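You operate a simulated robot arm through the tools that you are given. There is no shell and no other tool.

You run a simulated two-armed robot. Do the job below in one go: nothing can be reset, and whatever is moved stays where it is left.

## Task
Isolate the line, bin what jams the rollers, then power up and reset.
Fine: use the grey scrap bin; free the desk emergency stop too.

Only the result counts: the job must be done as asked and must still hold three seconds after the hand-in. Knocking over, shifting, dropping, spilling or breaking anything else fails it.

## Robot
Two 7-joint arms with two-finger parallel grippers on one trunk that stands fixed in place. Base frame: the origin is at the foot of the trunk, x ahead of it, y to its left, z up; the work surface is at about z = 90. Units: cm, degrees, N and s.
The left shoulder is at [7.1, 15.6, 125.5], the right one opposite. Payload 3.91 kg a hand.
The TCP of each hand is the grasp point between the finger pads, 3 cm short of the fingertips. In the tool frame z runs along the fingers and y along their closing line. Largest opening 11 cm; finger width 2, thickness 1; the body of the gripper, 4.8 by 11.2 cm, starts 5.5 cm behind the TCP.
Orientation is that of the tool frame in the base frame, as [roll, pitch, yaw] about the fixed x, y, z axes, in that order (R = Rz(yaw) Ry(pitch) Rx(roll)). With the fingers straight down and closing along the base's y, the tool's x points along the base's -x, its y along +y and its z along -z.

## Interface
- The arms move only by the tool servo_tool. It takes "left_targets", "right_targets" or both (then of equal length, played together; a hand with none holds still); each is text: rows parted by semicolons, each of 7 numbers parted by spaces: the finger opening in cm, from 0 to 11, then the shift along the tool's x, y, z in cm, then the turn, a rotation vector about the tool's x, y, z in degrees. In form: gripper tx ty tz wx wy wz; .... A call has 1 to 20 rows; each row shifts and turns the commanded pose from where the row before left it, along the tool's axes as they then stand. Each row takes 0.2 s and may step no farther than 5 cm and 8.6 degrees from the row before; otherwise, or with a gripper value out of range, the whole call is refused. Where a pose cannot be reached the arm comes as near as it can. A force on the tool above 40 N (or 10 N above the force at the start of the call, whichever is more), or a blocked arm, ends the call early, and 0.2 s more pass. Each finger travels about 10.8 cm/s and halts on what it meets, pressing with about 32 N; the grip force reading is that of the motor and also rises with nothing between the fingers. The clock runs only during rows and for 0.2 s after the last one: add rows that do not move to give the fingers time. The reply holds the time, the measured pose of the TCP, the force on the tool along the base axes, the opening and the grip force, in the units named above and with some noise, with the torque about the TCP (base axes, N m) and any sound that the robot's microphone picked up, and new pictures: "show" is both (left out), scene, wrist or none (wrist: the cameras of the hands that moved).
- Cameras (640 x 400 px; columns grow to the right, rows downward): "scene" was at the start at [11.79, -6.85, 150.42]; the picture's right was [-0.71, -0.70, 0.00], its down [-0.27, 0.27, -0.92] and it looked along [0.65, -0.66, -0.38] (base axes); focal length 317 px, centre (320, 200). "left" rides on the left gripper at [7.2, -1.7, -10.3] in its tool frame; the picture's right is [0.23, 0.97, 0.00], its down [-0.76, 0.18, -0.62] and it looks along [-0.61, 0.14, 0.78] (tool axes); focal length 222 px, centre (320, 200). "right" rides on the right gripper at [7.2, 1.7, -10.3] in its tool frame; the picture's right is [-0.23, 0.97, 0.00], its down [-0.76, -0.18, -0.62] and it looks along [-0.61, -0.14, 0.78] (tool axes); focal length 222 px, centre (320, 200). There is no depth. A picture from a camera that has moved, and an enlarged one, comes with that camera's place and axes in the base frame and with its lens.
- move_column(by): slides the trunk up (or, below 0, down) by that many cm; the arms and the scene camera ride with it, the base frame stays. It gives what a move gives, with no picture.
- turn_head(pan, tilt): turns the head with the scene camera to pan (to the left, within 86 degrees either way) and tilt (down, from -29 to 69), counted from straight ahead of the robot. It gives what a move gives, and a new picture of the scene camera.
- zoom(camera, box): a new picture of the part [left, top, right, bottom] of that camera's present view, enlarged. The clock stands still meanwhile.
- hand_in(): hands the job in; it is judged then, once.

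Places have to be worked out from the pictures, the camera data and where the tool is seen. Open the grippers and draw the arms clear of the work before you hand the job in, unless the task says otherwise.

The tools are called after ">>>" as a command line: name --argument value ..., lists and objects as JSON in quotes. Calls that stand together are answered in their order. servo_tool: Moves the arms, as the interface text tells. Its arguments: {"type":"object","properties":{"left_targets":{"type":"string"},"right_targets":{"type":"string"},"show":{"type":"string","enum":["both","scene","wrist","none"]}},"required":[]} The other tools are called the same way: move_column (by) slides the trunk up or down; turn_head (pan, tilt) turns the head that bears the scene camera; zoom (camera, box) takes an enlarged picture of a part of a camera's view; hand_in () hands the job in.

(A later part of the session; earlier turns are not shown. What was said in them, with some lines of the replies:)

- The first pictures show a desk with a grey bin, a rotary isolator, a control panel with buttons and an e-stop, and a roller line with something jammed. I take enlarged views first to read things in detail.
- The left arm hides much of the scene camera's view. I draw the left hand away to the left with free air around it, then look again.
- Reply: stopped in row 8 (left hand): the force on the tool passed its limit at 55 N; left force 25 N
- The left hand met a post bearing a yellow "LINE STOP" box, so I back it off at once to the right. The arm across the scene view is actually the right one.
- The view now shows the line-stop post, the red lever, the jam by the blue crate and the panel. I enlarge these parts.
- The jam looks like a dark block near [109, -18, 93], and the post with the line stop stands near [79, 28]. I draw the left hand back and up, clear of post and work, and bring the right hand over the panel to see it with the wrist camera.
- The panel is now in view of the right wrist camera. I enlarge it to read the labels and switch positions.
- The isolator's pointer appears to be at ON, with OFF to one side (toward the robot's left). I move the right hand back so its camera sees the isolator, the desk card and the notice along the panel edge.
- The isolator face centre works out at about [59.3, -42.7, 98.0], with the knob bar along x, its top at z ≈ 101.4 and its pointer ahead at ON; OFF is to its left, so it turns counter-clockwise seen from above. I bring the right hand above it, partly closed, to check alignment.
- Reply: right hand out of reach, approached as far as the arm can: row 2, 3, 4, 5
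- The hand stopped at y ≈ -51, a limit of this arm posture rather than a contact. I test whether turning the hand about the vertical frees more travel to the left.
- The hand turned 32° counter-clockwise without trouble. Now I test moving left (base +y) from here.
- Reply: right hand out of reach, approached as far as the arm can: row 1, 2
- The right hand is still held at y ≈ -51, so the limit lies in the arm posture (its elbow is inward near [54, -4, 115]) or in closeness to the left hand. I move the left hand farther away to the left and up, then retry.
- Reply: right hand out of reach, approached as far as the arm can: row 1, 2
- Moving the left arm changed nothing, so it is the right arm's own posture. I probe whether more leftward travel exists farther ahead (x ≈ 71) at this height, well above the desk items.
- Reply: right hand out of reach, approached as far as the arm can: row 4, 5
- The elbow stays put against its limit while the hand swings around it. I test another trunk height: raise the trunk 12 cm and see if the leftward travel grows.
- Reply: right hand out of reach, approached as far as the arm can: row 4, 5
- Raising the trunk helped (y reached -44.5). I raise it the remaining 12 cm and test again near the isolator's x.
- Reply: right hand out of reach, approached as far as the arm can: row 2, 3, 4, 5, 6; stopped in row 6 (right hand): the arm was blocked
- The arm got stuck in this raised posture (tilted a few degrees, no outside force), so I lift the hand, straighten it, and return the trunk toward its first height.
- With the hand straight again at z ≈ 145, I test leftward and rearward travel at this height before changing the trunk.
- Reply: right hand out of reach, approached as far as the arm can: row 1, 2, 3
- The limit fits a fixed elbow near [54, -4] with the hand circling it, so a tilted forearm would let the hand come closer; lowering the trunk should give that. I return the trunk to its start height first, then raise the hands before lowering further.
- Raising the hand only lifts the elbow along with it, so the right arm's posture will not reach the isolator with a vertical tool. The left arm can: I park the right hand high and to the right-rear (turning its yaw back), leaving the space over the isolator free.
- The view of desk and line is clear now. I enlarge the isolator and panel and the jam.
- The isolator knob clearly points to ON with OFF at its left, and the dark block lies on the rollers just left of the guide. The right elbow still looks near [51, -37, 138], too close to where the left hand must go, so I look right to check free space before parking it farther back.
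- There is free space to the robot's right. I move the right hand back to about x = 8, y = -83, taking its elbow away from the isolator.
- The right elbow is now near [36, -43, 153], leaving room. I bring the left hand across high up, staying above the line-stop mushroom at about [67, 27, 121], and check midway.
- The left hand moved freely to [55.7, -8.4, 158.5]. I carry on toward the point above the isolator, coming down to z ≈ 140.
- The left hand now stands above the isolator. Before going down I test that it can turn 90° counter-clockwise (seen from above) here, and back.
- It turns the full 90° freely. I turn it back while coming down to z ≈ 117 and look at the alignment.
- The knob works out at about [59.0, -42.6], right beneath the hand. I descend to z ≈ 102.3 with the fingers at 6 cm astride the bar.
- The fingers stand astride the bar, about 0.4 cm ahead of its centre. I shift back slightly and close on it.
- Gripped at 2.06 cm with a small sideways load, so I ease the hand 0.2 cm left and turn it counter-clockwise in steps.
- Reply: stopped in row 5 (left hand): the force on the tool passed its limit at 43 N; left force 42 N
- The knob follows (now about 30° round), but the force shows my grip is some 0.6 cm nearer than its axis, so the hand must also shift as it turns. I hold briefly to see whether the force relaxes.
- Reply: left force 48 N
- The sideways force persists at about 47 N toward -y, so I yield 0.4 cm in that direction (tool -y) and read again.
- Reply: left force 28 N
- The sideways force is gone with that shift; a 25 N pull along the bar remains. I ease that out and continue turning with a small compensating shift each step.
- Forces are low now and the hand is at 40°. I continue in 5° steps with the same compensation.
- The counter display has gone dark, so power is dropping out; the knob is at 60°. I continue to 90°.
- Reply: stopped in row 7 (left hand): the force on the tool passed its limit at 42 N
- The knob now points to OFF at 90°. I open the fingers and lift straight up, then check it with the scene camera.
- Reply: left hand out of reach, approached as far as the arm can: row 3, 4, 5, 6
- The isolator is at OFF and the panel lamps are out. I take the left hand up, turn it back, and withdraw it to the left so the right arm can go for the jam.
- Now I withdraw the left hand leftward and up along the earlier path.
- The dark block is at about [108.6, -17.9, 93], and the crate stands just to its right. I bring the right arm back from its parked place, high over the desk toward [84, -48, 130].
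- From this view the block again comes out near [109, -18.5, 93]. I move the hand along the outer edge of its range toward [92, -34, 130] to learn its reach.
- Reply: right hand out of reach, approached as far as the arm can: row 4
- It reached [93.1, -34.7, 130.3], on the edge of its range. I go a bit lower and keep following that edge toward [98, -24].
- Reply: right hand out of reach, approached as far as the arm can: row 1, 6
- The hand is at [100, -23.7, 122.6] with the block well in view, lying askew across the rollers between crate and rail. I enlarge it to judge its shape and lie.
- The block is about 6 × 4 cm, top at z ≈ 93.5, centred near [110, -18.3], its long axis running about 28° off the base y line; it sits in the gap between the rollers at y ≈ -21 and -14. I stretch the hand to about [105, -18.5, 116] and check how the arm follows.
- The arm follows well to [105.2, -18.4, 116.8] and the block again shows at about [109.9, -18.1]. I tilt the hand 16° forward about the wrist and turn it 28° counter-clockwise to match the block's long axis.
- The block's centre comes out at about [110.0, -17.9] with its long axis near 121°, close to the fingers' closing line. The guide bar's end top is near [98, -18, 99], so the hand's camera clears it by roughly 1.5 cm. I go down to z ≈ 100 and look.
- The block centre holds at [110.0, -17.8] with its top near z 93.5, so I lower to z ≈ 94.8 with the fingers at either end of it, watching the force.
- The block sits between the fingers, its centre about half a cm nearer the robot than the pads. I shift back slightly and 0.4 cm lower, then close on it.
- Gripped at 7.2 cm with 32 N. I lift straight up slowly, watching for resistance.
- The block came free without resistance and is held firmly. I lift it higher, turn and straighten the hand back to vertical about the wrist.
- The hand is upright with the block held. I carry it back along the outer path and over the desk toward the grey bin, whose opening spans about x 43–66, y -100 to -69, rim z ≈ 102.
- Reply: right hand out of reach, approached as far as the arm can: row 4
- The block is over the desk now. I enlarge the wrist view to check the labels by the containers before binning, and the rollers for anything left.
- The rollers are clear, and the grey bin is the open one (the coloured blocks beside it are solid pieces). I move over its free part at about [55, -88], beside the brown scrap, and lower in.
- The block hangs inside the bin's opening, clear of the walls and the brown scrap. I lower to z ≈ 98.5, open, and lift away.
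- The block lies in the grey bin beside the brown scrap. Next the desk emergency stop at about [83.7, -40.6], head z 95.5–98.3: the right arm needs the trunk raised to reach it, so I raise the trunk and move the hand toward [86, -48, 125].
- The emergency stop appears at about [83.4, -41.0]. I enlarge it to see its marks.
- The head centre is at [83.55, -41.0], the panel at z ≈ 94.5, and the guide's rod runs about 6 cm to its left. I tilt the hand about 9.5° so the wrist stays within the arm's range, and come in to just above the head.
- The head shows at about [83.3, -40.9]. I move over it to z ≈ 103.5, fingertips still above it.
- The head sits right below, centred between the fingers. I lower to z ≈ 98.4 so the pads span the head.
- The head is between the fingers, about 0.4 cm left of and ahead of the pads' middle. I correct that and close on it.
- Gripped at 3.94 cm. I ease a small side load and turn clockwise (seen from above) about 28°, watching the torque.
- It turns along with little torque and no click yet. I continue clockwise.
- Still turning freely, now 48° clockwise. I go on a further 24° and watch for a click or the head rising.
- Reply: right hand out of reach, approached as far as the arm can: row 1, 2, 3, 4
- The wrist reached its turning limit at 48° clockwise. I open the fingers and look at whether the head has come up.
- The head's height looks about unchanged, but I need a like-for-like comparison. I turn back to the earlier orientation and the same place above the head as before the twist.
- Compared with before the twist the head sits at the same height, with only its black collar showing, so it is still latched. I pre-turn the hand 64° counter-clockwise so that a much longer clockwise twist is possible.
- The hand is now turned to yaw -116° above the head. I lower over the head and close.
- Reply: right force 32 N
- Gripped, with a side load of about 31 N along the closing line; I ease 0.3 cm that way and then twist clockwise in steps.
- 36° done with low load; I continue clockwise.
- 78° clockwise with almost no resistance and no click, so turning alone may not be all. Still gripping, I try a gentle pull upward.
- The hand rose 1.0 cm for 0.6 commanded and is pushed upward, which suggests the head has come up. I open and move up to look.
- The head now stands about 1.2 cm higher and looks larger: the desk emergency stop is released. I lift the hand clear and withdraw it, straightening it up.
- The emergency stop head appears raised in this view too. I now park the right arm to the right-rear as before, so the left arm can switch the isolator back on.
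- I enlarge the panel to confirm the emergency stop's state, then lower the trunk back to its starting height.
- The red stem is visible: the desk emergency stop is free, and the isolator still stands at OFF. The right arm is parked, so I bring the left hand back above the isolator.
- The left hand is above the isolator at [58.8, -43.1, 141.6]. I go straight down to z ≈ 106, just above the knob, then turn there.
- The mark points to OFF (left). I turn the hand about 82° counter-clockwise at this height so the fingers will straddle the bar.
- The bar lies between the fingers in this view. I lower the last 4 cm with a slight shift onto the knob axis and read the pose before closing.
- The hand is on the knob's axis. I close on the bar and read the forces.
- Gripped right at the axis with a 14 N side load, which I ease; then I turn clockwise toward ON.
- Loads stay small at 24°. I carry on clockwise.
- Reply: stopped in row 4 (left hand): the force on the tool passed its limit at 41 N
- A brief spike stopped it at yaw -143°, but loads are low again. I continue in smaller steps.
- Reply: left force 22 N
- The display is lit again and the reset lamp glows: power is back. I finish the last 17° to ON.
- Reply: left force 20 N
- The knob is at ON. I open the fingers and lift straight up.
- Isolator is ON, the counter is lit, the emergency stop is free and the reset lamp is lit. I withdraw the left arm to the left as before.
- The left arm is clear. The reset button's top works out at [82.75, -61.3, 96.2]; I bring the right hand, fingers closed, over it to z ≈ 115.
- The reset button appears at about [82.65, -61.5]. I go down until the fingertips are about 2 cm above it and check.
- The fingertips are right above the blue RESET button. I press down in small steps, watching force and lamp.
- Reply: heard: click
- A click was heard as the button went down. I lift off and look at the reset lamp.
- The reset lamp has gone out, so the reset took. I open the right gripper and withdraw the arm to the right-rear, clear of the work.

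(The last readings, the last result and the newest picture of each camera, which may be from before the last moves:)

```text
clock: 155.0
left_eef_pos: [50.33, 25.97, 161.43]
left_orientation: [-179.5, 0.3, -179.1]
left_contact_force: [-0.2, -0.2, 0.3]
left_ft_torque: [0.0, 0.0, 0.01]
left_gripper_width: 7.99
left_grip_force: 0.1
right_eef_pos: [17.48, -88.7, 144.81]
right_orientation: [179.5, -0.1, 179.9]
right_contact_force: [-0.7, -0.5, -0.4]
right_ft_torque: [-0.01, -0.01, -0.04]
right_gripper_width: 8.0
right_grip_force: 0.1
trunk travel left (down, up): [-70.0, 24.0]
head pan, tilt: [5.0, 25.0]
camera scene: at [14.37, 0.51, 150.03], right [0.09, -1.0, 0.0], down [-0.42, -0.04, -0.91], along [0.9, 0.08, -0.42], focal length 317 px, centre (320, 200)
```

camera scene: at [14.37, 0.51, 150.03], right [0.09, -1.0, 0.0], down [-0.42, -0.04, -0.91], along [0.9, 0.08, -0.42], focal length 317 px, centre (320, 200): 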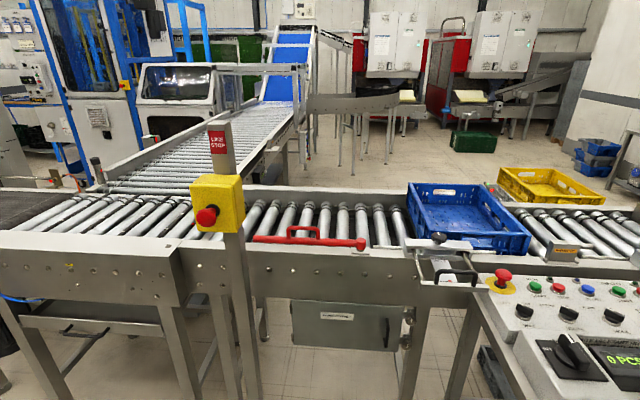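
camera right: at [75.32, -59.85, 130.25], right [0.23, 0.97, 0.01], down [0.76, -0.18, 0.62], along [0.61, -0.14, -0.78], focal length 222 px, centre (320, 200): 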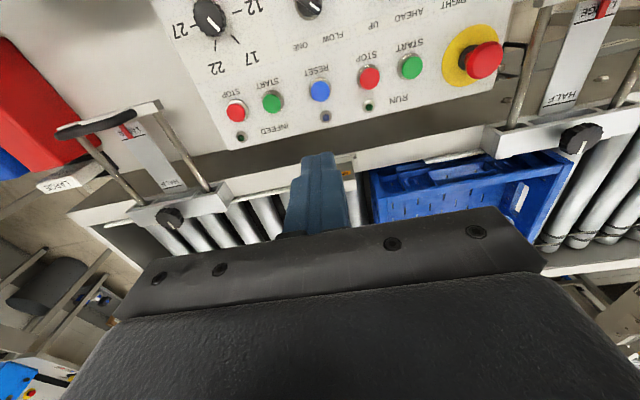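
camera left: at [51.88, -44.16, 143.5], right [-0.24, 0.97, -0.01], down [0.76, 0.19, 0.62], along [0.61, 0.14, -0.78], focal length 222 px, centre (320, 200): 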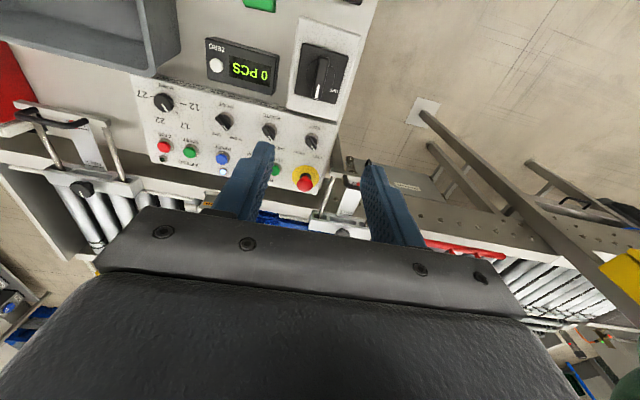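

Everything stands as asked: isolator ON, counter lit, reset lamp out, emergency stop up, block in the grey bin, rollers clear. I open both grippers fully as a last step.

>>> servo_tool --left_targets "11 0 0 0 0 0 0; 11 0 0 0 0 0 0; 11 0 0 0 0 0 0" --right_targets "11 0 0 0 0 0 0; 11 0 0 0 0 0 0; 11 0 0 0 0 0 0" --show "both"

```text
clock: 155.8
left_eef_pos: [50.37, 26.07, 161.41]
left_orientation: [-179.6, 0.2, -179.2]
left_contact_force: [0.1, 0.5, -0.3]
left_ft_torque: [0.0, 0.02, 0.01]
left_gripper_width: 10.97
left_grip_force: 0.0
right_eef_pos: [17.54, -88.73, 144.77]
right_orientation: [179.4, -0.2, 180.0]
right_contact_force: [-1.0, 0.2, 0.0]
right_ft_torque: [0.03, 0.0, 0.0]
right_gripper_width: 11.02
right_grip_force: 0.0
trunk travel left (down, up): [-70.0, 24.0]
head pan, tilt: [5.0, 25.0]
camera scene: at [14.4, 0.54, 150.03], right [0.09, -1.0, 0.0], down [-0.42, -0.04, -0.91], along [0.9, 0.08, -0.42], focal length 317 px, centre (320, 200)
camera right: at [10.31, -87.14, 155.15], right [0.23, 0.97, 0.01], down [0.76, -0.18, 0.62], along [0.61, -0.14, -0.78], focal length 222 px, centre (320, 200)
camera left: at [42.99, 24.23, 171.79], right [-0.24, 0.97, -0.01], down [0.76, 0.19, 0.62], along [0.61, 0.14, -0.78], focal length 222 px, centre (320, 200)
```

scene: 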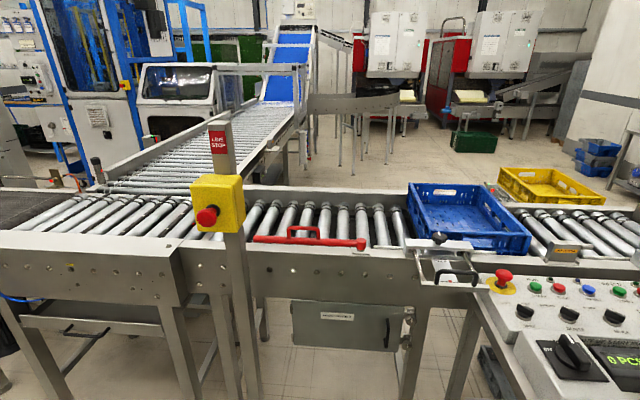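
right: 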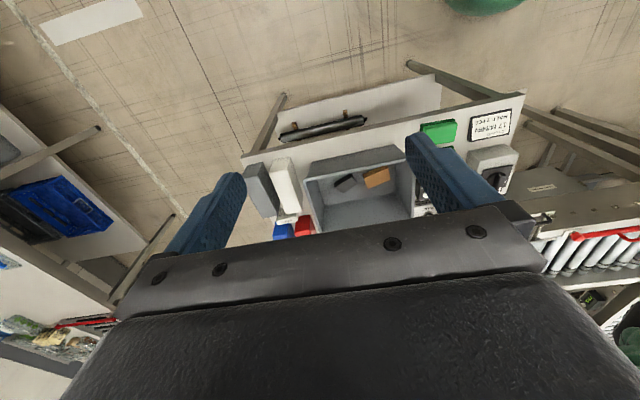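
left: 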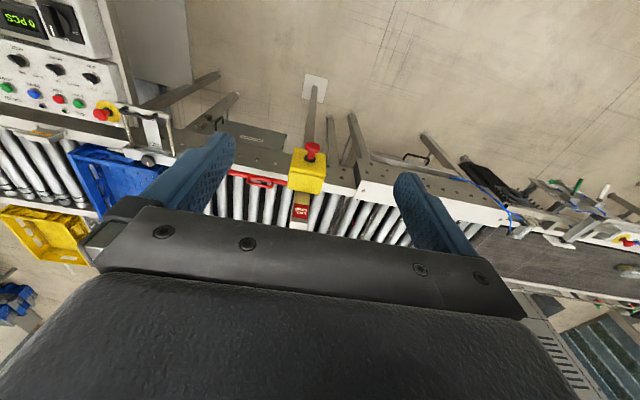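

Both grippers are open and the arms are clear; the block lies in the grey bin, power is on, the reset is done and the emergency stop is free. I hand the job in.

>>> hand_in

```text
The job is handed in.
```

The job is done and handed in; I haven't seen the judging result.

- **Isolation:** I turned the desk isolator to OFF before touching the jam; the counter and panel lamps went dark.
- **Jam:** A dark block was wedged between two rollers just left of the blue crate. I lifted it out and put it in the grey bin; the rollers look clear.
- **Emergency stop:** The desk stop is released. Its head stands about 1.2 cm higher and the red stem shows.
- **Power and reset:** The isolator is back at ON and the counter reads 0 PCS. Pressing RESET gave a click and its lamp went out. I did not start the line, since you didn't ask for that.

At the start, my left hand bumped the post carrying the yellow LINE STOP box, with about 55 N. I backed off at once. In later pictures the post looks unmoved and its button looks untouched.

Both grippers are open and the arms are clear of the work.
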